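You operate a simulated robot arm through the tools that you are given. There is no shell and no other tool.

You are at the controls of a simulated robot arm. One attempt, no reset.

## Task
Push the hose cuff into its socket and test the vent's draw.
Fine: damper as on the card; vent on till the orange flag lifts, then off again.

Only the result counts: the job must be done as asked and must still hold three seconds after the hand-in. Knocking over, shifting, dropping, spilling or breaking anything else fails it.

## Robot
A 6-joint arm with a two-finger gripper, fixed in place. Base frame: the origin is at the foot of the arm, x ahead of it, y to its left, z up; the work surface is at about z = 800. Lengths are in mm, angles in rad, forces in N, time in s.
Its first joint turns from -2.897 to 2.897 rad. Payload 1.71 kg.
Tool frame: the origin (TCP) lies between the finger pads and is the grasp point; the fingertips stand 20 mm ahead of it; z points along the fingers, y is the line along which they close. The gripper opens to 96 mm. The gripper's body begins 113 mm behind the TCP.
Orientation is that of the tool frame in the base frame, as a unit quaternion [x, y, z, w]. With the fingers straight down and closing along the base's y, the tool's x points along the base's -x, its y along +y and its z along -z.

## Interface
- The arm moves only by the tool send_rows. Its argument "series" is a list of rows, each an object (a shift or turn left out is 0, a gripper value left out holds the last) with "delta_pos": the shift along the tool's x, y, z in units of 400 mm (1.0 is 400 mm), a list of three; "dr": the turn, a rotation vector about the tool's x, y, z in units of 180 degrees (1.0 is 180 degrees), a list of three; "fingers": the opening, from 0 (shut) to 1 (fully open). In form: [{"delta_pos": [tx, ty, tz], "dr": [rx, ry, rz], "fingers": fingers}, ...]. A call has 1 to 20 rows; each row is the pose to reach, as a shift and turn from the pose commanded when the call began, along the tool's axes at that moment. A call with a number of a shift or a turn outside -1 to 1 is refused whole. A row lasts 0.2 s, in which the tool goes at most 50 mm and 0.15 rad; a call with a longer step from one row to the next is refused whole, and so is a gripper value outside its range. Where a pose cannot be reached the arm comes as near as it can. A force on the tool above 60 N (or 10 N above the force at the start of the call, whichever is more), or a blocked arm, ends the call early, and 0.2 s more pass. Each finger travels about 45 mm/s and halts on what it meets, pressing with about 29 N; the grip force reading is that of the motor and also rises with nothing between the fingers. The clock runs only during rows and for 0.2 s after the last one: add rows that repeat a pose to give the fingers time. The reply holds the time, the measured pose of the TCP, the force on the tool along the base axes, the opening and the grip force, in the units named above and with some noise, with the torque about the TCP (base axes, N m) and any sound that the robot's microphone picked up.
- Cameras (640 x 400 px; columns grow to the right, rows downward): "scene" is fixed at [51.8, 500.7, 1534]; the picture's right is [-0.70, -0.71, 0.00], its down [-0.37, 0.36, -0.86] and it looks along [0.61, -0.60, -0.52] (base axes); focal length 363 px, centre (320, 200). "wrist" rides on the gripper at [66, 14, -145] in the tool frame; the picture's right is [-0.21, 0.98, 0.00], its down [-0.88, -0.18, -0.45] and it looks along [-0.44, -0.09, 0.90] (tool axes); focal length 275 px, centre (320, 200). There is no depth. A picture from a camera that has moved, and an enlarged one, comes with that camera's place and axes in the base frame and with its lens.
- capture(camera): a new picture of that camera. It takes no simulated time.
- move_column(by): slides the trunk up (or, below 0, down) by that many mm; the arm rides with it, the base frame stays. It gives what a move gives, with no picture.
- zoom(camera, box): a new picture of the part [left, top, right, bottom] of that camera's present view, enlarged. It takes no simulated time.
- job_done(): hands the job in; it is judged then, once.

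Places have to be worked out from the pictures, the camera data and where the tool is seen. Open the gripper and draw the arm clear of the work before you hand the job in, unless the task says otherwise.

The tools are called after "Call:" as name(argument=value, ...) on one line, values as JSON. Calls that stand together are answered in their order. send_rows: Moves the arm, as the interface text tells. Its arguments: {"type":"object","properties":{"series":{"type":"array"}},"required":["series"]} The other tools are called the same way: move_column (by) slides the trunk up or down; capture (camera) takes a picture; zoom (camera, box) takes an enlarged picture of a part of a camera's view; job_done () hands the job in.

At the start:

```text
t: 0.0
ee_pos: [567.4, -165.6, 1096.6]
tcp_rot: [-0.001, 1.0, 0.0, -0.001]
wrist_force: [-0.1, 0.9, 0.0]
ft_torque: [0.03, 0.01, 0.0]
grip_width: 95.8
grip_force: 0.1
trunk travel left (down, up): [-175.0, 215.0]
```

scene: 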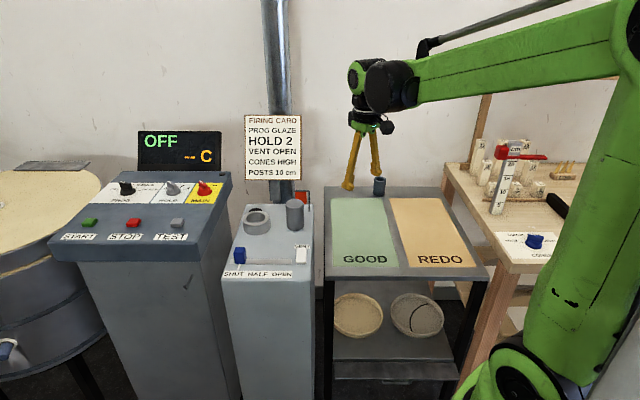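
wrist: 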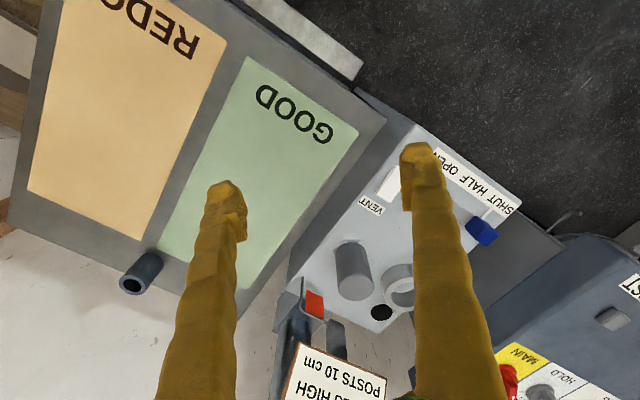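

I start by looking closely at the vent cabinet, the firing card and the surroundings before moving anything.

Call:
zoom(camera="scene", box=[210, 100, 340, 300])

Call:
zoom(camera="scene", box=[215, 180, 325, 285])

Call:
zoom(camera="wrist", box=[260, 120, 540, 400])

Call:
zoom(camera="scene", box=[320, 160, 480, 280])

Call:
zoom(camera="wrist", box=[80, 200, 320, 400])

```text
2.00 times, centred on (275, 200) of scene
camera zoom: at [51.8, 500.7, 1534.0], right [-0.7, -0.71, 0.0], down [-0.37, 0.36, -0.86], along [0.61, -0.6, -0.52], focal length 726 px, centre (410, 200)
```

zoom: 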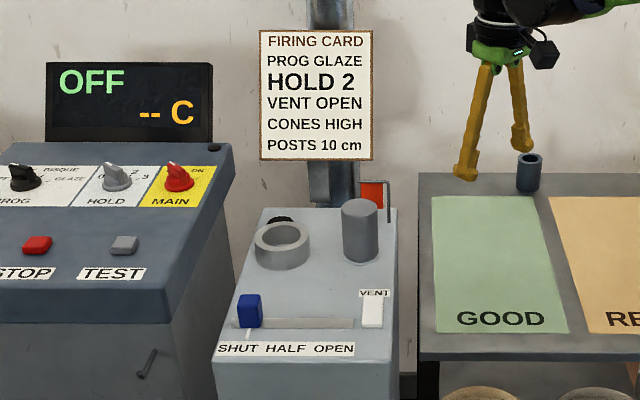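

```text
3.81 times, centred on (270, 232) of scene
camera zoom: at [51.8, 500.7, 1534.0], right [-0.7, -0.71, 0.0], down [-0.37, 0.36, -0.86], along [0.61, -0.6, -0.52], focal length 1383 px, centre (510, 76)
```

zoom: 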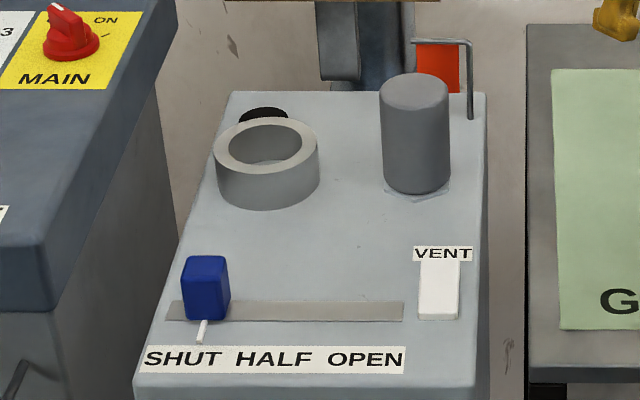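

```text
1.43 times, centred on (400, 260) of wrist
camera zoom: at [502.1, -151.9, 1240.8], right [0.21, 0.98, 0.0], down [0.88, -0.18, 0.44], along [0.43, -0.09, -0.9], focal length 393 px, centre (206, 114)
```

zoom: 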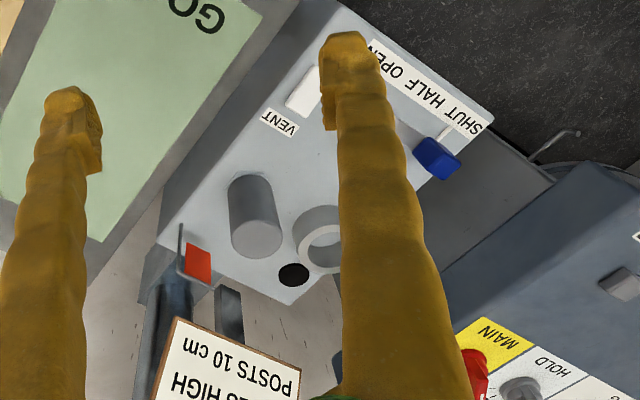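

```text
3.33 times, centred on (400, 220) of scene
camera zoom: at [51.8, 500.7, 1534.0], right [-0.7, -0.71, 0.0], down [-0.37, 0.36, -0.86], along [0.61, -0.6, -0.52], focal length 1210 px, centre (53, 133)
```

zoom: 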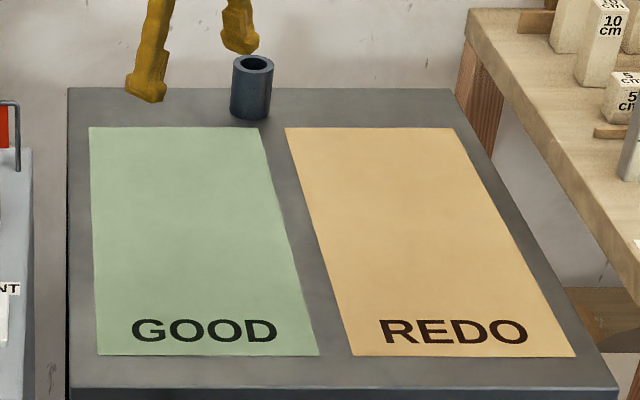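

```text
2.00 times, centred on (200, 300) of wrist
camera zoom: at [502.1, -151.9, 1240.8], right [0.21, 0.98, 0.0], down [0.88, -0.18, 0.44], along [0.43, -0.09, -0.9], focal length 551 px, centre (560, 0)
```

zoom: 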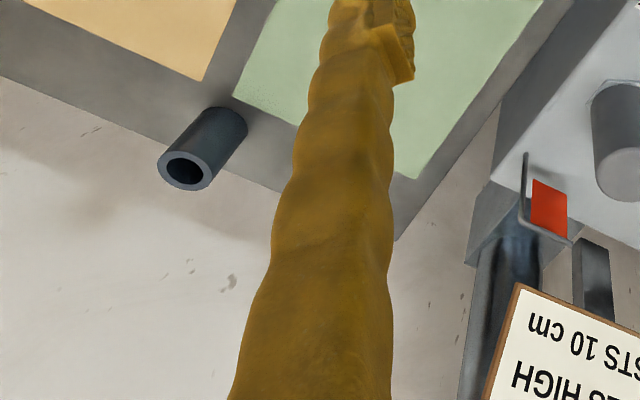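

The cabinet holds a grey ring, a grey cylinder, a black disc, an orange flag, a blue damper slider (now at SHUT) and a white VENT switch. The card says VENT OPEN. I'll bring the wrist camera over the cabinet, staying high, to tell the cuff from the socket.

Call:
send_rows(series=[{"delta_pos": [-0.1, 0.05, 0]}, {"delta_pos": [-0.2, 0.1, 0]}, {"delta_pos": [-0.3, 0.15, 0]}, {"delta_pos": [-0.4, 0.2, 0]}, {"delta_pos": [-0.5, 0.25, 0]}, {"delta_pos": [-0.5, 0.25, 0]}])

Call:
zoom(camera="scene", box=[0, 160, 220, 400])

Call:
zoom(camera="scene", box=[440, 100, 640, 300])

```text
t: 1.4
ee_pos: [754.6, -63.6, 1106.2]
tcp_rot: [-0.001, 1.0, -0.001, 0.007]
wrist_force: [0.1, 0.4, -0.9]
ft_torque: [-0.02, 0.0, -0.03]
grip_width: 95.9
grip_force: 0.1
trunk travel left (down, up): [-175.0, 215.0]
```

```text
1.67 times, centred on (110, 280) of scene
camera zoom: at [51.8, 500.7, 1534.0], right [-0.7, -0.71, 0.0], down [-0.37, 0.36, -0.86], along [0.61, -0.6, -0.52], focal length 605 px, centre (670, 67)
```

zoom: 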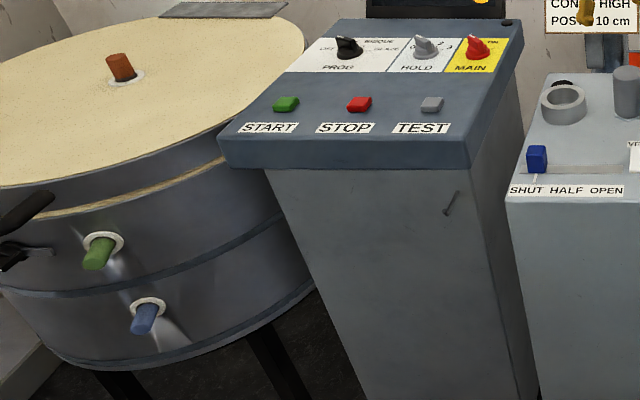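

```text
2.00 times, centred on (540, 200) of scene
camera zoom: at [51.8, 500.7, 1534.0], right [-0.7, -0.71, 0.0], down [-0.37, 0.36, -0.86], along [0.61, -0.6, -0.52], focal length 726 px, centre (-120, 200)
```

zoom: 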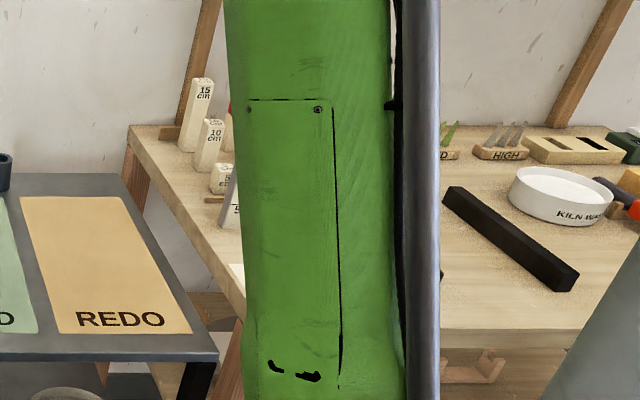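

The arm settled slightly short of the command. Now I look through the wrist camera from here.

Call:
capture(camera="wrist")

Call:
zoom(camera="wrist", box=[200, 100, 440, 400])

Call:
capture(camera="scene")

```text
taken
camera wrist: at [686.9, -50.1, 1249.9], right [0.21, 0.98, 0.0], down [0.87, -0.18, 0.46], along [0.45, -0.09, -0.89], focal length 275 px, centre (320, 200)
```

wrist: 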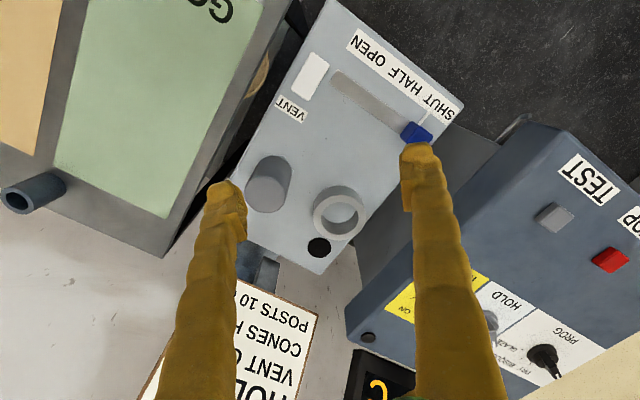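

```text
1.33 times, centred on (320, 250) of wrist
camera zoom: at [686.9, -50.1, 1249.9], right [0.21, 0.98, 0.0], down [0.87, -0.18, 0.46], along [0.45, -0.09, -0.89], focal length 367 px, centre (320, 133)
```

zoom: 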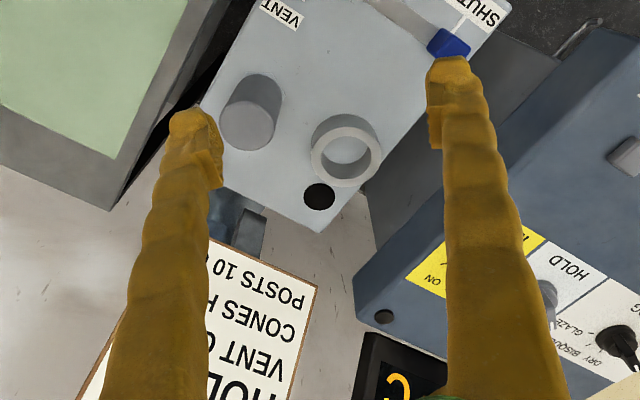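

```text
taken
```

scene: 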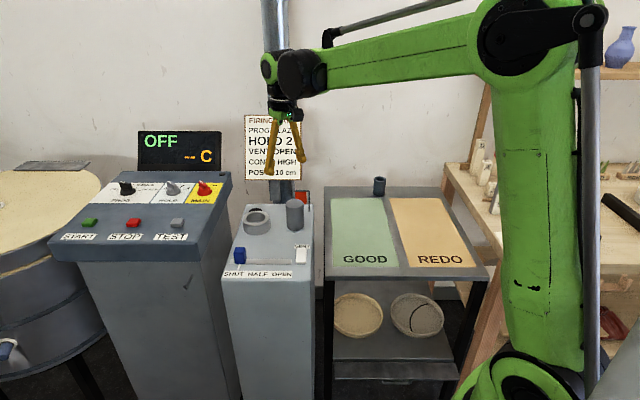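

The ring has a closed grey floor, so it looks like the socket; the grey cylinder (about 63 mm across) matches its bore. I hold still to check whether the pose offset is lag, then look again.

Call:
send_rows(series=[{"delta_pos": [0, 0, 0]}, {"delta_pos": [0, 0, 0]}, {"delta_pos": [0, 0, 0]}])

```text
t: 2.2
ee_pos: [753.5, -64.7, 1107.3]
tcp_rot: [0.0, 1.0, 0.001, 0.007]
wrist_force: [0.1, -0.6, 0.2]
ft_torque: [0.0, 0.02, 0.0]
grip_width: 96.1
grip_force: 0.1
trunk travel left (down, up): [-175.0, 215.0]
```

The offset stays, so at this height I'm at the edge of the arm's reach. Raising the trunk should restore it; the gripper is in open air with nothing above it, so I raise 120 mm.

Call:
move_column(by=120)

```text
t: 3.7
ee_pos: [754.2, -64.3, 1227.0]
tcp_rot: [0.0, 1.0, 0.001, 0.007]
wrist_force: [0.3, 0.7, 0.5]
ft_torque: [-0.03, 0.02, 0.0]
grip_width: 96.0
grip_force: 0.1
trunk travel left (down, up): [-295.0, 95.0]
```

Now I go straight down about 200 mm and forward a little to look at the ring and cylinder from closer.

Call:
send_rows(series=[{"delta_pos": [0, 0, 0.1]}, {"delta_pos": [0, 0, 0.2]}, {"delta_pos": [0, 0, 0.3]}, {"delta_pos": [0, 0, 0.4]}, {"delta_pos": [0, 0, 0.5]}, {"delta_pos": [0, 0, 0.5]}])

Call:
capture(camera="wrist")

```text
t: 5.1
ee_pos: [757.8, -63.1, 1027.1]
tcp_rot: [0.0, 1.0, 0.0, 0.006]
wrist_force: [-0.3, 0.8, -0.3]
ft_torque: [0.01, 0.04, 0.03]
grip_width: 95.9
grip_force: 0.0
trunk travel left (down, up): [-295.0, 95.0]
```

```text
taken
camera wrist: at [690.1, -48.4, 1169.7], right [0.21, 0.98, 0.0], down [0.87, -0.18, 0.46], along [0.45, -0.09, -0.89], focal length 275 px, centre (320, 200)
```

wrist: 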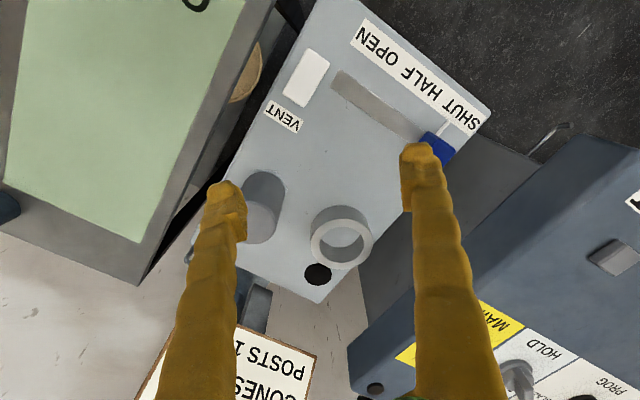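

The tool tilt is about 0.012 rad off; I'll correct it while shifting right to bring the cylinder and ring between the fingers for a close look.

Call:
send_rows(series=[{"delta_pos": [0, -0.06, 0.02], "dr": [0, 0.0038, 0]}, {"delta_pos": [-0.03, -0.12, 0.04], "dr": [0, 0.0038, 0]}, {"delta_pos": [-0.05, -0.17, 0.05], "dr": [0, 0.0038, 0]}, {"delta_pos": [-0.05, -0.17, 0.05], "dr": [0, 0.0038, 0]}, {"delta_pos": [-0.05, -0.17, 0.05], "dr": [0, 0.0038, 0]}])

Call:
capture(camera="wrist")

Call:
zoom(camera="wrist", box=[230, 120, 430, 320])

Call:
zoom(camera="wrist", box=[0, 120, 230, 300])

```text
t: 6.3
ee_pos: [777.6, -132.3, 1006.2]
tcp_rot: [-0.001, 1.0, 0.001, 0.001]
wrist_force: [0.7, -0.5, -0.2]
ft_torque: [-0.04, -0.02, -0.01]
grip_width: 96.0
grip_force: 0.1
trunk travel left (down, up): [-295.0, 95.0]
```

```text
taken
camera wrist: at [710.8, -118.1, 1150.7], right [0.21, 0.98, 0.0], down [0.88, -0.18, 0.45], along [0.44, -0.09, -0.89], focal length 275 px, centre (320, 200)
```

wrist: 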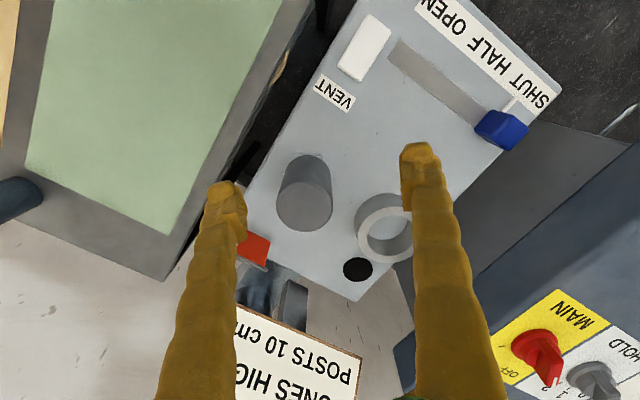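

```text
2.00 times, centred on (330, 220) of wrist
camera zoom: at [710.8, -118.1, 1150.7], right [0.21, 0.98, 0.0], down [0.88, -0.18, 0.45], along [0.44, -0.09, -0.89], focal length 551 px, centre (300, 160)
```

zoom: 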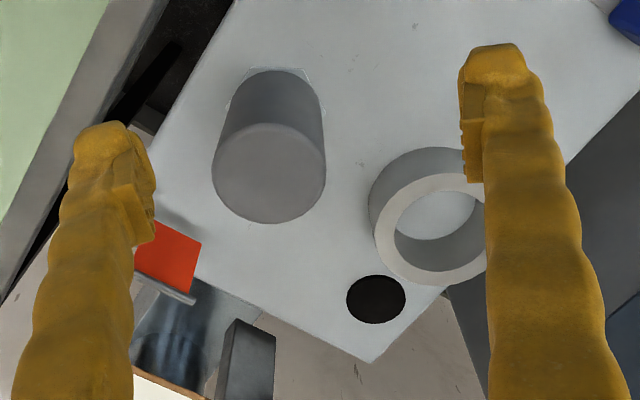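

```text
2.22 times, centred on (115, 210) of wrist
camera zoom: at [710.8, -118.1, 1150.7], right [0.21, 0.98, 0.0], down [0.88, -0.18, 0.45], along [0.44, -0.09, -0.89], focal length 612 px, centre (776, 178)
```

zoom: 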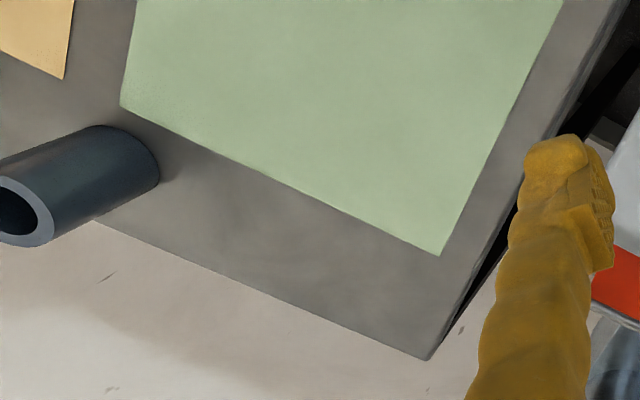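

The solid grey cylinder has a faint light polygon around its foot, which matters for telling whether it is loose or fixed. I zoom in tighter on it, on the ring, and on the dark tube on the table.

Call:
zoom(camera="wrist", box=[265, 140, 345, 240])

Call:
zoom(camera="scene", box=[275, 190, 325, 240])

Call:
zoom(camera="scene", box=[235, 195, 285, 235])

Call:
zoom(camera="scene", box=[360, 165, 400, 205])

```text
4.00 times, centred on (305, 190) of wrist
camera zoom: at [710.8, -118.1, 1150.7], right [0.21, 0.98, 0.0], down [0.88, -0.18, 0.45], along [0.44, -0.09, -0.89], focal length 1101 px, centre (380, 240)
```

zoom: 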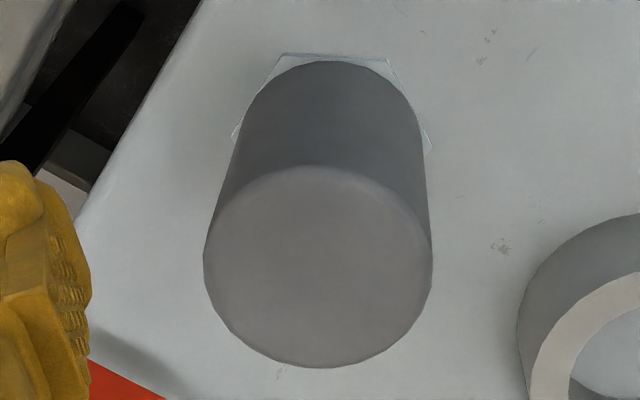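

```text
8.00 times, centred on (300, 215) of scene
camera zoom: at [51.8, 500.7, 1534.0], right [-0.7, -0.71, 0.0], down [-0.37, 0.36, -0.86], along [0.61, -0.6, -0.52], focal length 2904 px, centre (480, 80)
```

zoom: 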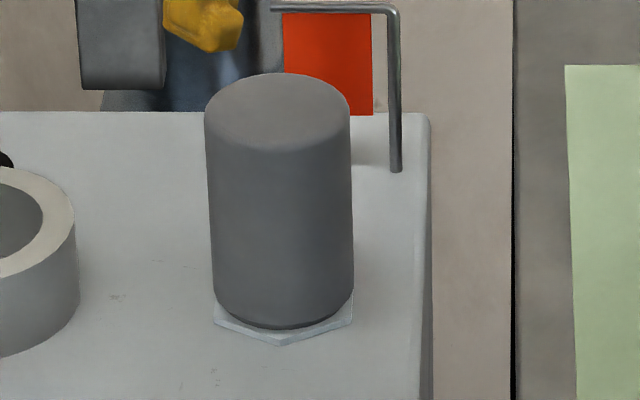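

```text
10.00 times, centred on (260, 215) of scene
camera zoom: at [51.8, 500.7, 1534.0], right [-0.7, -0.71, 0.0], down [-0.37, 0.36, -0.86], along [0.61, -0.6, -0.52], focal length 3630 px, centre (920, 50)
```

zoom: 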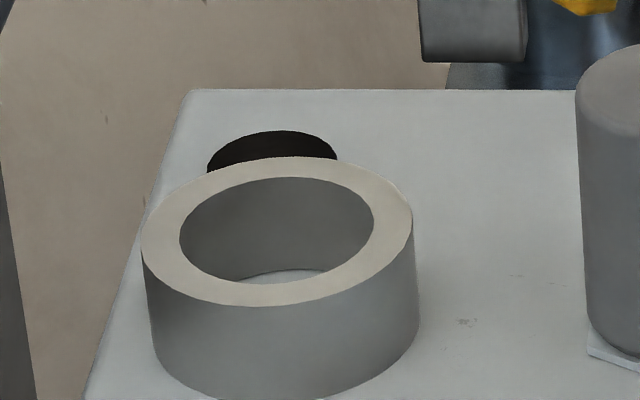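

```text
10.00 times, centred on (380, 185) of scene
camera zoom: at [51.8, 500.7, 1534.0], right [-0.7, -0.71, 0.0], down [-0.37, 0.36, -0.86], along [0.61, -0.6, -0.52], focal length 3630 px, centre (-280, 350)
```

zoom: 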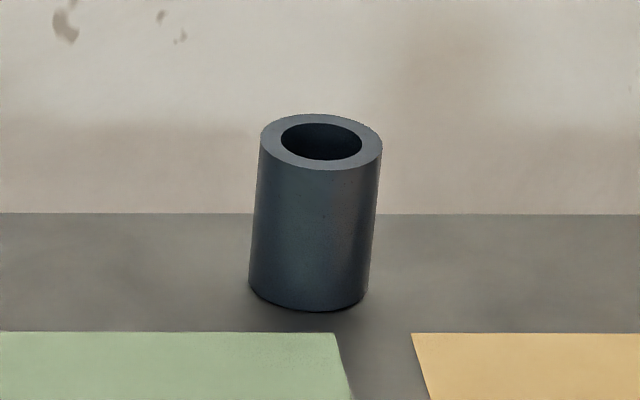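

The grey cylinder rests on a low hexagonal parking pad and matches the ring's bore (about 61.5 mm in 65.7 mm). The black disc is beyond reach and the dark tube doesn't fit the ring, so the cylinder is the cuff and the ring its socket. I move over the cuff, estimated at (841.5, -162.3), still high.

Call:
send_rows(series=[{"delta_pos": [-0.08, -0.0375, 0]}, {"delta_pos": [-0.16, -0.075, 0]}, {"delta_pos": [-0.16, -0.075, 0]}, {"delta_pos": [-0.16, -0.075, 0]}])

Call:
capture(camera="wrist")

Call:
zoom(camera="wrist", box=[240, 100, 440, 300])

Call:
zoom(camera="scene", box=[215, 120, 355, 260])

```text
t: 7.3
ee_pos: [841.7, -162.5, 1009.4]
tcp_rot: [0.0, 1.0, -0.001, 0.001]
wrist_force: [-1.0, 0.4, -0.2]
ft_torque: [-0.02, -0.01, 0.0]
grip_width: 96.4
grip_force: 0.0
trunk travel left (down, up): [-295.0, 95.0]
```

```text
taken
camera wrist: at [775.0, -148.7, 1153.3], right [0.21, 0.98, 0.0], down [0.88, -0.18, 0.45], along [0.44, -0.09, -0.89], focal length 275 px, centre (320, 200)
```

wrist: 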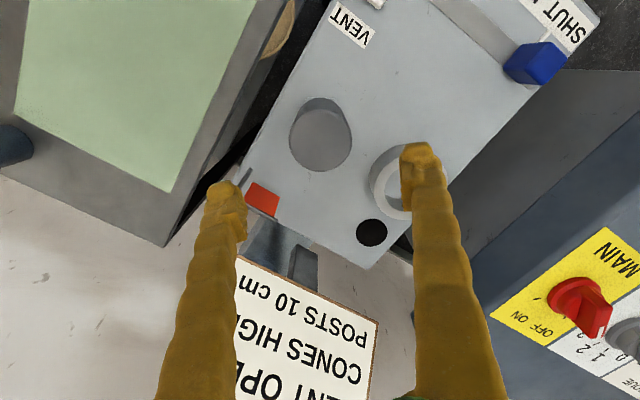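

```text
2.00 times, centred on (340, 200) of wrist
camera zoom: at [775.0, -148.7, 1153.3], right [0.21, 0.98, 0.0], down [0.88, -0.18, 0.45], along [0.44, -0.09, -0.89], focal length 551 px, centre (280, 200)
```

zoom: 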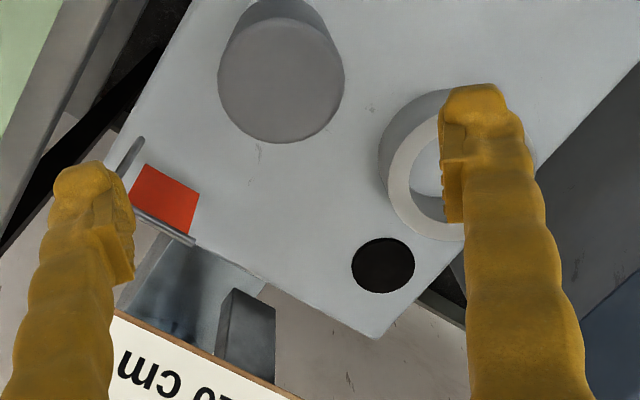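

```text
2.86 times, centred on (285, 190) of scene
camera zoom: at [51.8, 500.7, 1534.0], right [-0.7, -0.71, 0.0], down [-0.37, 0.36, -0.86], along [0.61, -0.6, -0.52], focal length 1037 px, centre (420, 229)
```

zoom: 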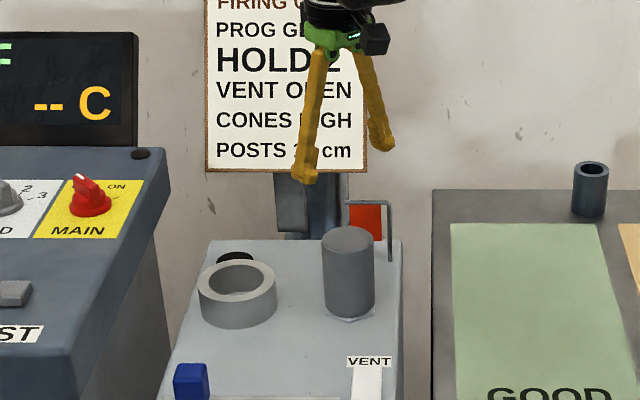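

The cuff's axis comes out at about (840, -162), top near z = 894. I descend to TCP z ≈ 920 (tips just above the cuff's top) and check the centring.

Call:
send_rows(series=[{"delta_pos": [0.004, 0.001, 0.075]}, {"delta_pos": [0.004, 0.001, 0.15]}, {"delta_pos": [0.004, 0.001, 0.22]}, {"delta_pos": [0.004, 0.001, 0.22]}, {"delta_pos": [0.004, 0.001, 0.22]}])

Call:
capture(camera="wrist")

Call:
zoom(camera="scene", box=[265, 160, 335, 230])

```text
t: 8.5
ee_pos: [840.5, -160.9, 919.4]
tcp_rot: [-0.001, 1.0, 0.0, 0.001]
wrist_force: [-0.4, 0.6, -0.1]
ft_torque: [-0.03, -0.02, 0.02]
grip_width: 96.0
grip_force: 0.0
trunk travel left (down, up): [-295.0, 95.0]
```

```text
taken
camera wrist: at [774.3, -147.5, 1064.2], right [0.21, 0.98, 0.0], down [0.88, -0.18, 0.45], along [0.44, -0.09, -0.89], focal length 275 px, centre (320, 200)
```

wrist: 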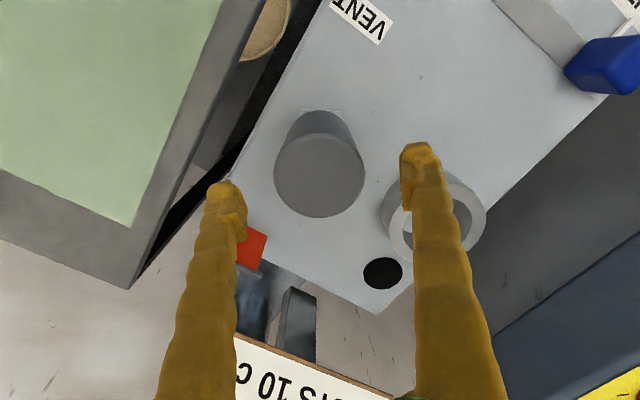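

```text
5.71 times, centred on (300, 195) of scene
camera zoom: at [51.8, 500.7, 1534.0], right [-0.7, -0.71, 0.0], down [-0.37, 0.36, -0.86], along [0.61, -0.6, -0.52], focal length 2074 px, centre (434, 229)
```

zoom: 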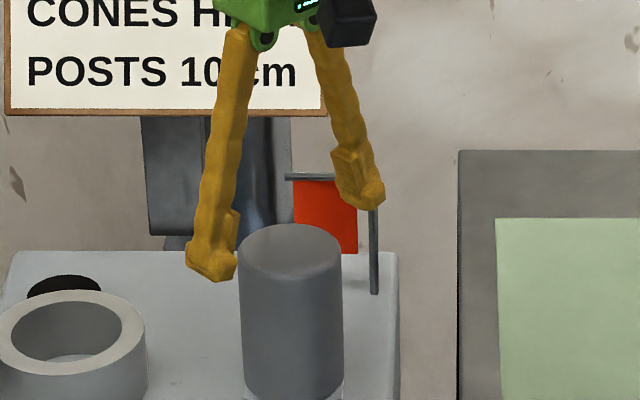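

Centring confirmed: the cuff axis is at (840, -162) and the tips straddle it. I descend to TCP z ≈ 883, then close on the cuff.

Call:
send_rows(series=[{"delta_pos": [0.001, -0.0025, 0.04], "fingers": 1}, {"delta_pos": [0.001, -0.0025, 0.0915], "fingers": 1}, {"delta_pos": [0.001, -0.0025, 0.0915], "fingers": 1}, {"delta_pos": [0.001, -0.0025, 0.0915], "fingers": 0.5}, {"delta_pos": [0.001, -0.0025, 0.0915], "fingers": 0.5}, {"delta_pos": [0.001, -0.0025, 0.0915], "fingers": 0.5}, {"delta_pos": [0.001, -0.0025, 0.0915], "fingers": 0.5}, {"delta_pos": [0.001, -0.0025, 0.0915], "fingers": 0.5}])

Call:
capture(camera="wrist")

Call:
zoom(camera="scene", box=[230, 160, 340, 260])

```text
t: 10.3
ee_pos: [839.5, -161.6, 883.5]
tcp_rot: [0.001, 1.0, 0.0, 0.001]
wrist_force: [-0.6, -0.7, 0.9]
ft_torque: [-0.02, -0.02, -0.01]
grip_width: 63.4
grip_force: 28.9
trunk travel left (down, up): [-295.0, 95.0]
```

```text
taken
camera wrist: at [773.9, -148.3, 1028.0], right [0.21, 0.98, 0.0], down [0.88, -0.18, 0.45], along [0.44, -0.09, -0.89], focal length 275 px, centre (320, 200)
```

wrist: 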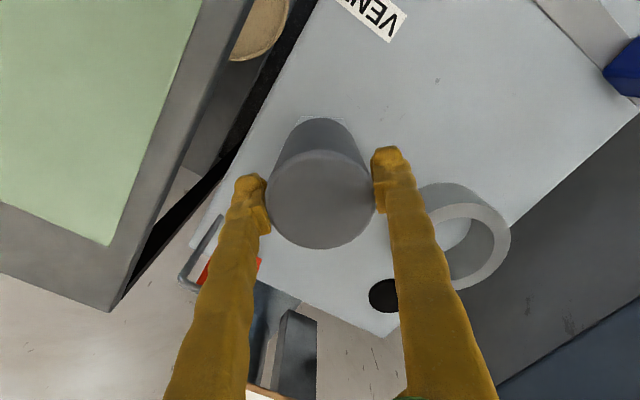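

```text
4.00 times, centred on (285, 210) of scene
camera zoom: at [51.8, 500.7, 1534.0], right [-0.7, -0.71, 0.0], down [-0.37, 0.36, -0.86], along [0.61, -0.6, -0.52], focal length 1452 px, centre (460, 160)
```

zoom: 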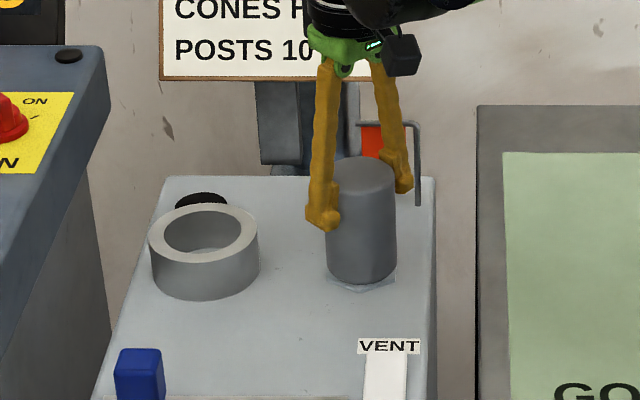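

Closed on the cuff at 63.4 mm with 28.9 N. I lift gently a first 20 mm to see if the cuff comes free and how heavy it is.

Call:
send_rows(series=[{"delta_pos": [0, 0, -0.0125]}, {"delta_pos": [0, 0, -0.03]}, {"delta_pos": [0, 0, -0.05]}, {"delta_pos": [0, 0, -0.05]}, {"delta_pos": [0, 0, -0.05]}])

Call:
zoom(camera="scene", box=[230, 160, 340, 260])

```text
t: 11.5
ee_pos: [840.5, -162.4, 902.3]
tcp_rot: [0.0, 1.0, 0.0, 0.001]
wrist_force: [-0.5, 0.1, -1.0]
ft_torque: [-0.01, -0.06, -0.02]
grip_width: 63.1
grip_force: 28.8
trunk travel left (down, up): [-295.0, 95.0]
```

```text
4.00 times, centred on (285, 210) of scene
camera zoom: at [51.8, 500.7, 1534.0], right [-0.7, -0.71, 0.0], down [-0.37, 0.36, -0.86], along [0.61, -0.6, -0.52], focal length 1452 px, centre (460, 160)
```

zoom: 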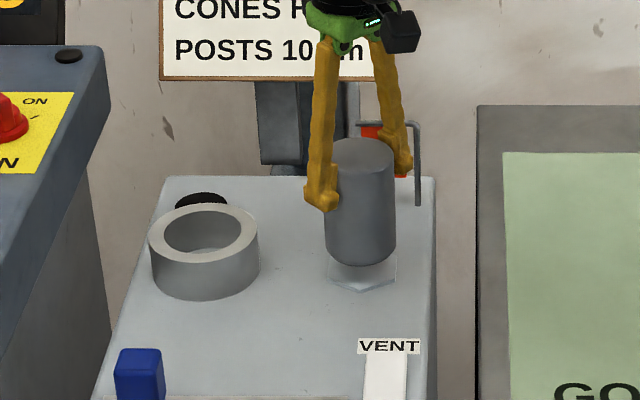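

The cuff lifts cleanly and is light. I raise it to TCP z ≈ 947 and carry it back over open cabinet area to (724, -22), where the wrist camera can see the ring past the cuff so I can measure the socket precisely.

Call:
send_rows(series=[{"delta_pos": [0, 0, -0.06]}, {"delta_pos": [0, 0, -0.1125]}, {"delta_pos": [0.058, 0.07, -0.1125]}, {"delta_pos": [0.116, 0.14, -0.1125]}, {"delta_pos": [0.174, 0.21, -0.1125]}, {"delta_pos": [0.232, 0.28, -0.1125]}, {"delta_pos": [0.291, 0.35, -0.1125]}, {"delta_pos": [0.291, 0.35, -0.1125]}, {"delta_pos": [0.291, 0.35, -0.1125]}])

Call:
capture(camera="wrist")

Call:
zoom(camera="wrist", box=[260, 240, 400, 380])

Call:
zoom(camera="wrist", box=[240, 120, 400, 280])

```text
t: 13.5
ee_pos: [724.3, -22.3, 946.2]
tcp_rot: [0.0, 1.0, 0.0, 0.001]
wrist_force: [0.0, 0.0, -1.8]
ft_torque: [0.0, 0.01, 0.01]
grip_width: 63.5
grip_force: 28.6
trunk travel left (down, up): [-295.0, 95.0]
```

```text
taken
camera wrist: at [657.3, -8.7, 1090.7], right [0.21, 0.98, 0.0], down [0.88, -0.18, 0.45], along [0.44, -0.09, -0.9], focal length 275 px, centre (320, 200)
```

wrist: 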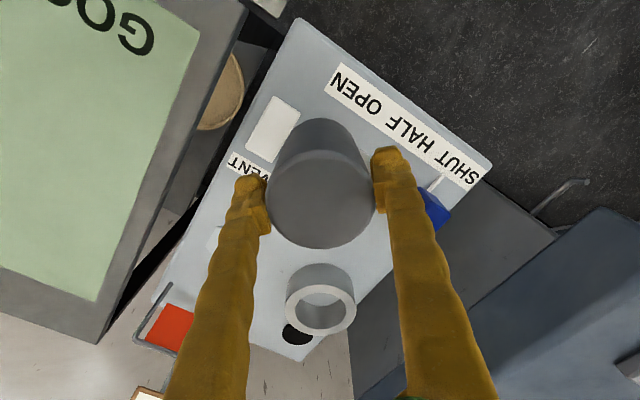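

```text
2.86 times, centred on (330, 310) of wrist
camera zoom: at [657.3, -8.7, 1090.7], right [0.21, 0.98, 0.0], down [0.88, -0.18, 0.45], along [0.44, -0.09, -0.9], focal length 786 px, centre (291, -114)
```

zoom: 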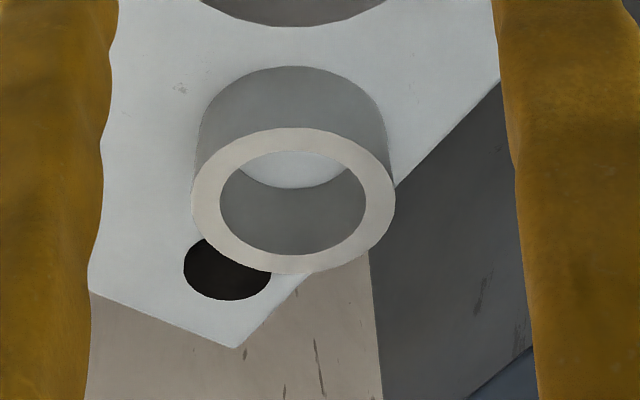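

```text
2.50 times, centred on (320, 200) of wrist
camera zoom: at [657.3, -8.7, 1090.7], right [0.21, 0.98, 0.0], down [0.88, -0.18, 0.45], along [0.44, -0.09, -0.9], focal length 688 px, centre (320, 200)
```

zoom: 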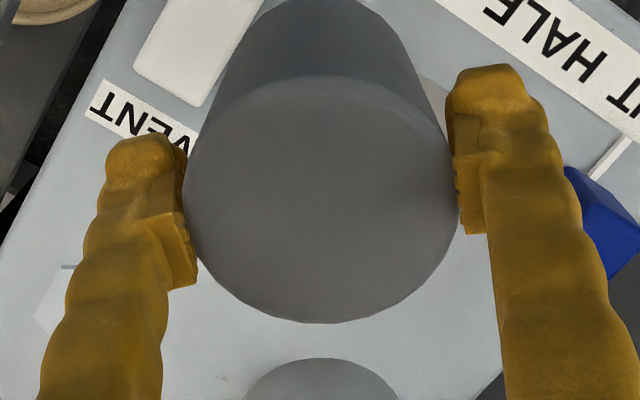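

From three views combined, the ring's axis is about (937.8, -66.9), rim near z = 838, bore about 66 mm; the cuff sits about 2 mm ahead of the TCP in x. I carry the cuff above the ring at TCP (935.8, -66.9, 946).

Call:
send_rows(series=[{"delta_pos": [-0.0881, -0.0186, 0]}, {"delta_pos": [-0.1763, -0.0372, 0]}, {"delta_pos": [-0.2644, -0.0558, 0]}, {"delta_pos": [-0.3525, -0.0743, 0]}, {"delta_pos": [-0.4407, -0.0929, 0]}, {"delta_pos": [-0.5288, -0.1115, 0]}, {"delta_pos": [-0.5288, -0.1115, 0]}, {"delta_pos": [-0.5288, -0.1115, 0]}])

Call:
zoom(camera="scene", box=[225, 150, 305, 240])

Call:
capture(camera="wrist")

```text
t: 15.3
ee_pos: [933.5, -69.5, 947.1]
tcp_rot: [0.0, 1.0, 0.0, 0.0]
wrist_force: [-0.4, 0.1, -1.7]
ft_torque: [0.01, 0.0, 0.01]
grip_width: 63.3
grip_force: 29.1
trunk travel left (down, up): [-295.0, 95.0]
```

```text
4.44 times, centred on (265, 195) of scene
camera zoom: at [51.8, 500.7, 1534.0], right [-0.7, -0.71, 0.0], down [-0.37, 0.36, -0.86], along [0.61, -0.6, -0.52], focal length 1613 px, centre (564, 222)
```

zoom: 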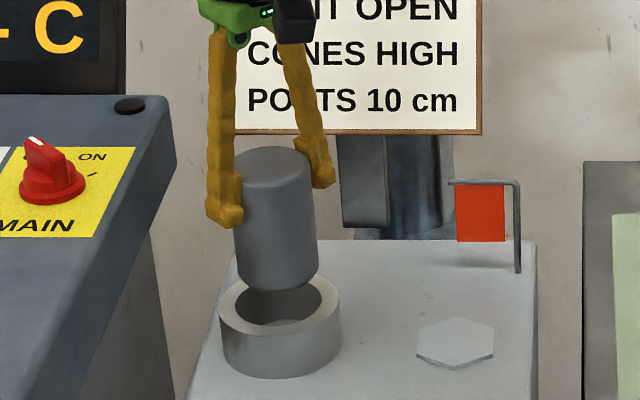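

```text
taken
camera wrist: at [867.2, -55.0, 1090.6], right [0.21, 0.98, 0.0], down [0.88, -0.18, 0.45], along [0.44, -0.09, -0.89], focal length 275 px, centre (320, 200)
```

wrist: 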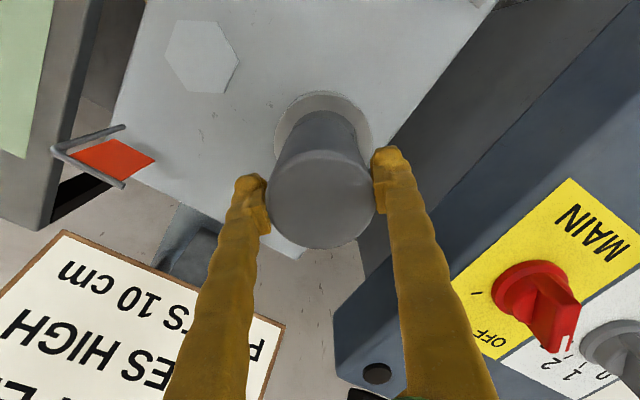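

The measured TCP reads (933.5, -69.5), a bit off the command; I hold for a moment and read again to separate noise from a real offset.

Call:
send_rows(series=[{"delta_pos": [0, 0, 0]}, {"delta_pos": [0, 0, 0]}])

Call:
send_rows(series=[{"delta_pos": [0, 0, 0]}])

Call:
zoom(camera="wrist", box=[255, 80, 385, 260])

Call:
zoom(camera="scene", box=[235, 175, 305, 240])

```text
t: 15.9
ee_pos: [933.8, -68.5, 945.8]
tcp_rot: [0.001, 1.0, 0.001, 0.001]
wrist_force: [0.1, 0.4, -1.4]
ft_torque: [-0.03, -0.02, 0.01]
grip_width: 62.9
grip_force: 29.2
trunk travel left (down, up): [-295.0, 95.0]
```

```text
t: 16.3
ee_pos: [932.7, -68.6, 945.8]
tcp_rot: [0.0, 1.0, 0.0, 0.001]
wrist_force: [-0.3, -0.1, -1.3]
ft_torque: [-0.02, 0.0, -0.03]
grip_width: 63.2
grip_force: 29.7
trunk travel left (down, up): [-295.0, 95.0]
```

```text
2.22 times, centred on (320, 170) of wrist
camera zoom: at [867.5, -55.0, 1090.2], right [0.21, 0.98, 0.0], down [0.88, -0.18, 0.45], along [0.44, -0.09, -0.9], focal length 612 px, centre (320, 267)
```

zoom: 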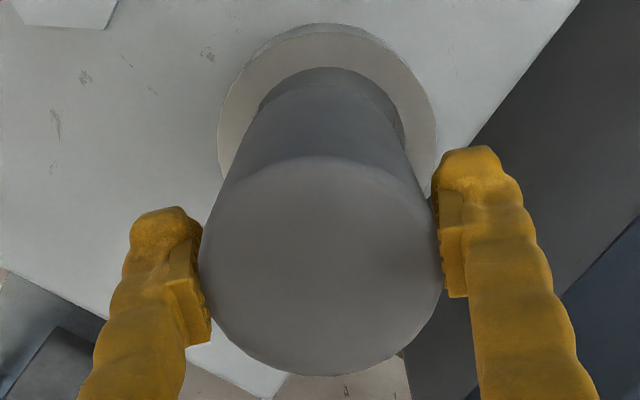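

```text
6.15 times, centred on (270, 208) of scene
camera zoom: at [51.8, 500.7, 1534.0], right [-0.7, -0.71, 0.0], down [-0.37, 0.36, -0.86], along [0.61, -0.6, -0.52], focal length 2234 px, centre (628, 154)
```

zoom: 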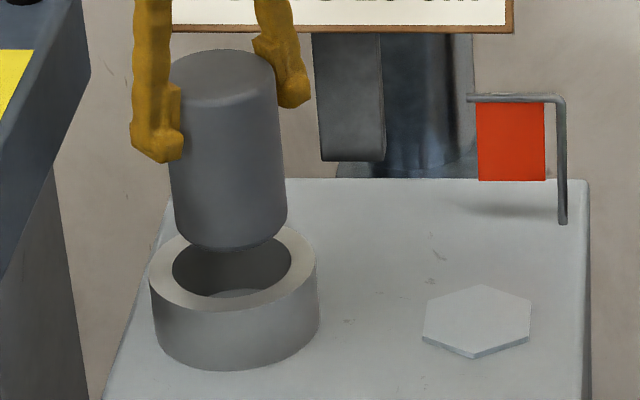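

The true TCP is about (933.4, -68.9). Comparing cuff and ring in the newest wrist picture, the ring's axis lies about (+2.1, +2.4) mm from the cuff's, so I correct by that and lower to just above the rim.

Call:
send_rows(series=[{"delta_pos": [-0.0053, 0.0058, 0.0]}, {"delta_pos": [-0.0053, 0.0058, 0.03]}, {"delta_pos": [-0.0053, 0.0058, 0.055]}, {"delta_pos": [-0.0053, 0.0058, 0.055]}, {"delta_pos": [-0.0053, 0.0058, 0.055]}])

Call:
zoom(camera="wrist", box=[255, 80, 385, 260])

Call:
zoom(camera="scene", box=[235, 180, 285, 240])

```text
t: 17.5
ee_pos: [936.1, -67.3, 926.5]
tcp_rot: [0.0, 1.0, 0.0, 0.001]
wrist_force: [0.7, 0.9, -1.2]
ft_torque: [-0.02, -0.02, 0.0]
grip_width: 63.3
grip_force: 28.6
trunk travel left (down, up): [-295.0, 95.0]
```

```text
2.22 times, centred on (320, 170) of wrist
camera zoom: at [869.8, -52.2, 1069.7], right [0.21, 0.98, 0.0], down [0.88, -0.18, 0.45], along [0.44, -0.09, -0.9], focal length 612 px, centre (320, 267)
```

zoom: 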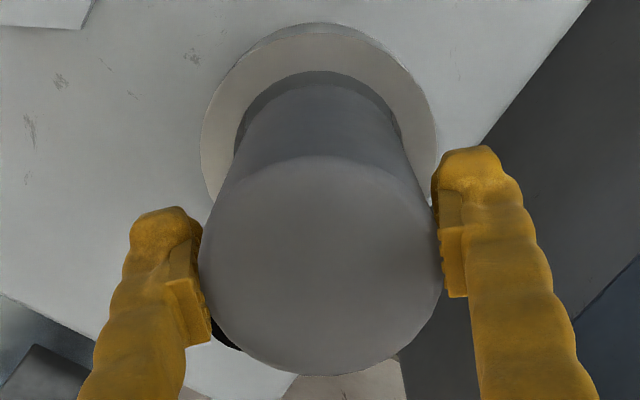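

```text
6.67 times, centred on (260, 210) of scene
camera zoom: at [51.8, 500.7, 1534.0], right [-0.7, -0.71, 0.0], down [-0.37, 0.36, -0.86], along [0.61, -0.6, -0.52], focal length 2420 px, centre (720, 133)
```

zoom: 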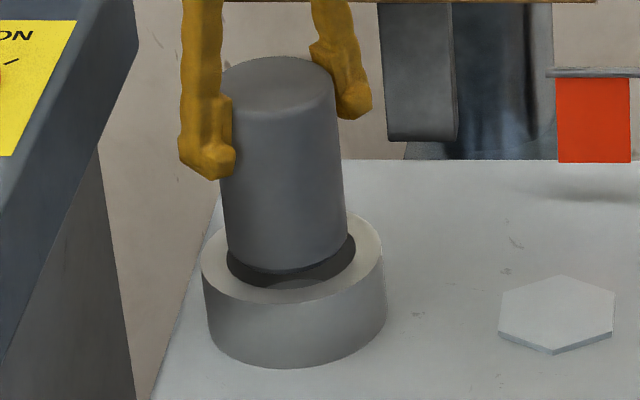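

The cuff is hovering just above the rim, nearly concentric; wrist and scene views together say it should go about (-1.1, -1.0) mm. I correct and lower 15 mm to see if it enters.

Call:
send_rows(series=[{"delta_pos": [0.0027, -0.0025, 0.0]}, {"delta_pos": [0.0027, -0.0025, 0.01]}, {"delta_pos": [0.0027, -0.0025, 0.02]}, {"delta_pos": [0.0027, -0.0025, 0.03]}, {"delta_pos": [0.0027, -0.0025, 0.0375]}, {"delta_pos": [0.0027, -0.0025, 0.0375]}])

Call:
zoom(camera="wrist", box=[255, 80, 385, 260])

Call:
zoom(camera="scene", box=[235, 180, 285, 240])

```text
t: 18.9
ee_pos: [936.0, -67.0, 910.4]
tcp_rot: [0.0, 1.0, -0.001, 0.001]
wrist_force: [-0.5, -0.2, -0.7]
ft_torque: [-0.04, 0.0, -0.02]
grip_width: 63.1
grip_force: 28.9
trunk travel left (down, up): [-295.0, 95.0]
```

```text
2.22 times, centred on (320, 170) of wrist
camera zoom: at [869.6, -52.7, 1054.4], right [0.21, 0.98, 0.0], down [0.88, -0.18, 0.45], along [0.44, -0.09, -0.9], focal length 612 px, centre (320, 267)
```

zoom: 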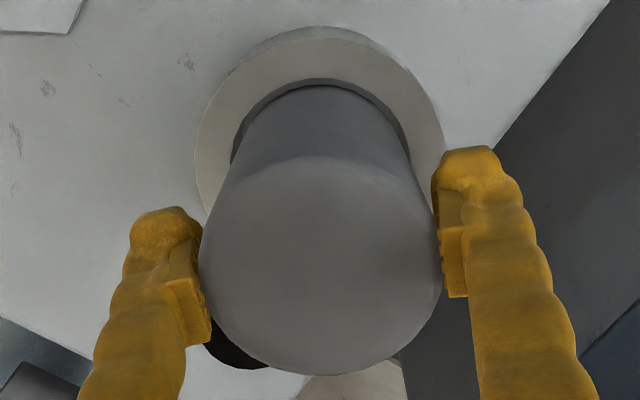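

```text
6.67 times, centred on (260, 210) of scene
camera zoom: at [51.8, 500.7, 1534.0], right [-0.7, -0.71, 0.0], down [-0.37, 0.36, -0.86], along [0.61, -0.6, -0.52], focal length 2420 px, centre (720, 133)
```

zoom: 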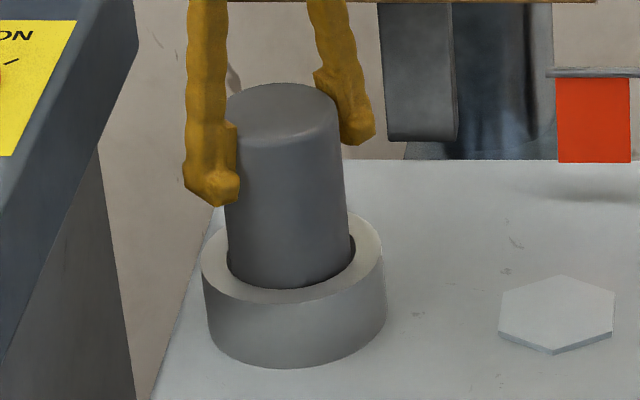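

No contact force and the cuff's foot is now inside the rim, with slightly more gap on the scene's right side. I shift about 1 mm that way and keep lowering in small steps while watching the force.

Call:
send_rows(series=[{"delta_pos": [0.0025, -0.0025, 0.0]}, {"delta_pos": [0.0025, -0.0025, 0.01]}, {"delta_pos": [0.0025, -0.0025, 0.02]}, {"delta_pos": [0.0025, -0.0025, 0.03]}, {"delta_pos": [0.0025, -0.0025, 0.03]}])

Call:
zoom(camera="scene", box=[235, 180, 285, 240])

```text
t: 20.1
ee_pos: [934.9, -66.2, 898.2]
tcp_rot: [0.001, 1.0, 0.0, 0.001]
wrist_force: [-0.2, 0.0, -1.6]
ft_torque: [0.0, -0.02, 0.02]
grip_width: 63.0
grip_force: 29.3
trunk travel left (down, up): [-295.0, 95.0]
```

```text
6.67 times, centred on (260, 210) of scene
camera zoom: at [51.8, 500.7, 1534.0], right [-0.7, -0.71, 0.0], down [-0.37, 0.36, -0.86], along [0.61, -0.6, -0.52], focal length 2420 px, centre (720, 133)
```

zoom: 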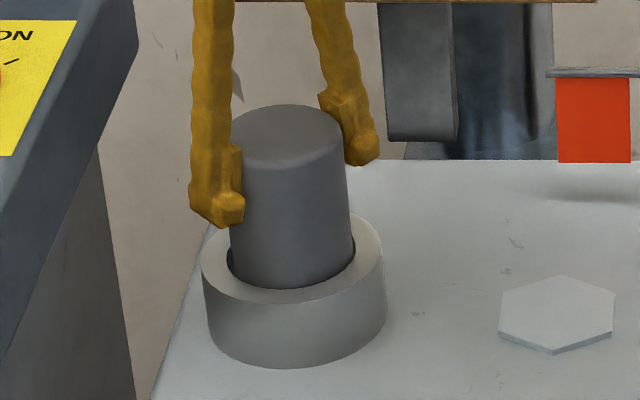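

The cuff is centred and sliding in freely, with its foot at about z = 818. I continue down in small steps until it bottoms out.

Call:
send_rows(series=[{"delta_pos": [0, 0, 0.01]}, {"delta_pos": [0, 0, 0.02]}, {"delta_pos": [0, 0, 0.03]}, {"delta_pos": [0, 0, 0.0375]}, {"delta_pos": [0, 0, 0.0375]}])

Call:
zoom(camera="scene", box=[235, 180, 285, 240])

```text
t: 21.3
ee_pos: [934.6, -67.9, 883.6]
tcp_rot: [0.0, 1.0, 0.0, 0.001]
wrist_force: [-0.2, 0.5, -1.5]
ft_torque: [0.0, 0.0, 0.01]
grip_width: 63.1
grip_force: 29.0
trunk travel left (down, up): [-295.0, 95.0]
```

```text
6.67 times, centred on (260, 210) of scene
camera zoom: at [51.8, 500.7, 1534.0], right [-0.7, -0.71, 0.0], down [-0.37, 0.36, -0.86], along [0.61, -0.6, -0.52], focal length 2420 px, centre (720, 133)
```

zoom: 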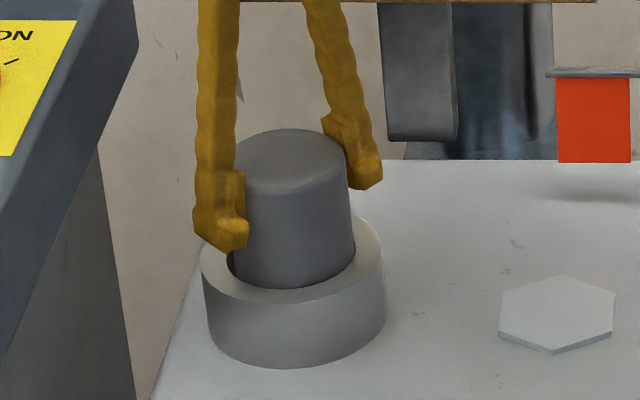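

At the original grasp height with no contact yet, as expected since the parking pad was a few mm thick. I go down 1 mm or so per row until the force rises.

Call:
send_rows(series=[{"delta_pos": [0, 0, 0.004]}, {"delta_pos": [0, 0, 0.008]}, {"delta_pos": [0, 0, 0.012]}, {"delta_pos": [0, 0, 0.015]}, {"delta_pos": [0, 0, 0.015]}])

```text
t: 22.5
ee_pos: [932.7, -66.6, 880.6]
tcp_rot: [0.001, 1.0, 0.0, 0.003]
wrist_force: [18.9, -4.1, 56.6]
ft_torque: [-0.22, -0.48, 0.01]
grip_width: 63.2
grip_force: 28.7
trunk travel left (down, up): [-295.0, 95.0]
```

Firm contact at 57 N upward with the cuff's foot at about the cabinet's surface: it has bottomed. I relieve the pressing by raising the command about 2.5 mm, then look.

Call:
send_rows(series=[{"delta_pos": [0, 0, -0.006]}, {"delta_pos": [0, 0, -0.006]}])

Call:
zoom(camera="scene", box=[235, 180, 285, 240])

Call:
zoom(camera="wrist", box=[255, 80, 385, 260])

```text
t: 23.1
ee_pos: [931.5, -66.2, 881.3]
tcp_rot: [0.0, 1.0, 0.0, 0.001]
wrist_force: [6.0, -4.4, 30.2]
ft_torque: [-0.16, 0.15, 0.05]
grip_width: 63.2
grip_force: 28.7
trunk travel left (down, up): [-295.0, 95.0]
```

```text
6.67 times, centred on (260, 210) of scene
camera zoom: at [51.8, 500.7, 1534.0], right [-0.7, -0.71, 0.0], down [-0.37, 0.36, -0.86], along [0.61, -0.6, -0.52], focal length 2420 px, centre (720, 133)
```

zoom: 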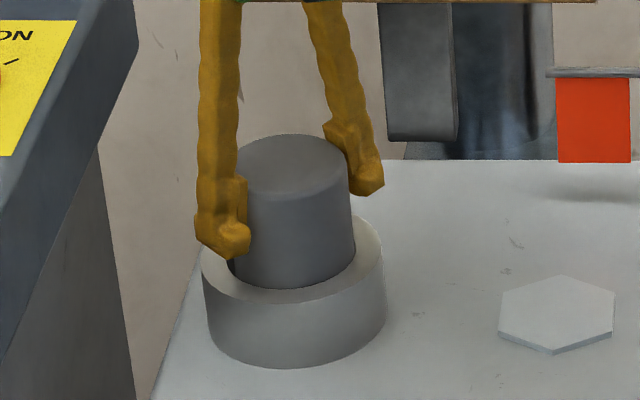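

```text
2.22 times, centred on (320, 170) of wrist
camera zoom: at [866.5, -53.3, 1024.9], right [0.21, 0.98, 0.0], down [0.88, -0.18, 0.45], along [0.44, -0.09, -0.89], focal length 612 px, centre (320, 267)
```

zoom: 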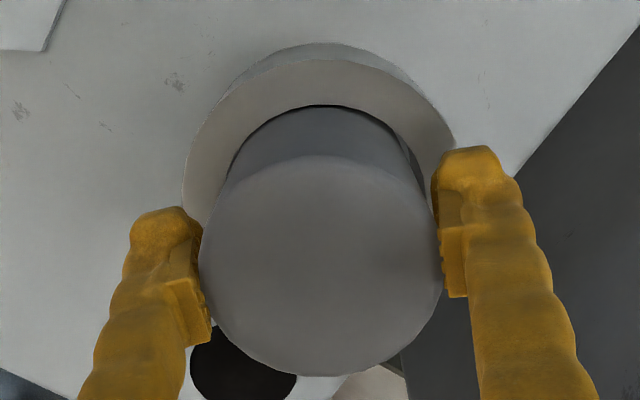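

It still shows 30 N, so I back off further to zero the load, then open the fingers and see how the cuff sits.

Call:
send_rows(series=[{"delta_pos": [0, 0, -0.004]}, {"delta_pos": [0, 0, -0.007]}, {"delta_pos": [0, 0, -0.007]}])

```text
t: 23.9
ee_pos: [934.6, -66.9, 882.8]
tcp_rot: [0.0, 1.0, 0.0, 0.001]
wrist_force: [-0.4, -0.5, -0.9]
ft_torque: [0.02, 0.0, -0.07]
grip_width: 63.0
grip_force: 29.2
trunk travel left (down, up): [-295.0, 95.0]
```

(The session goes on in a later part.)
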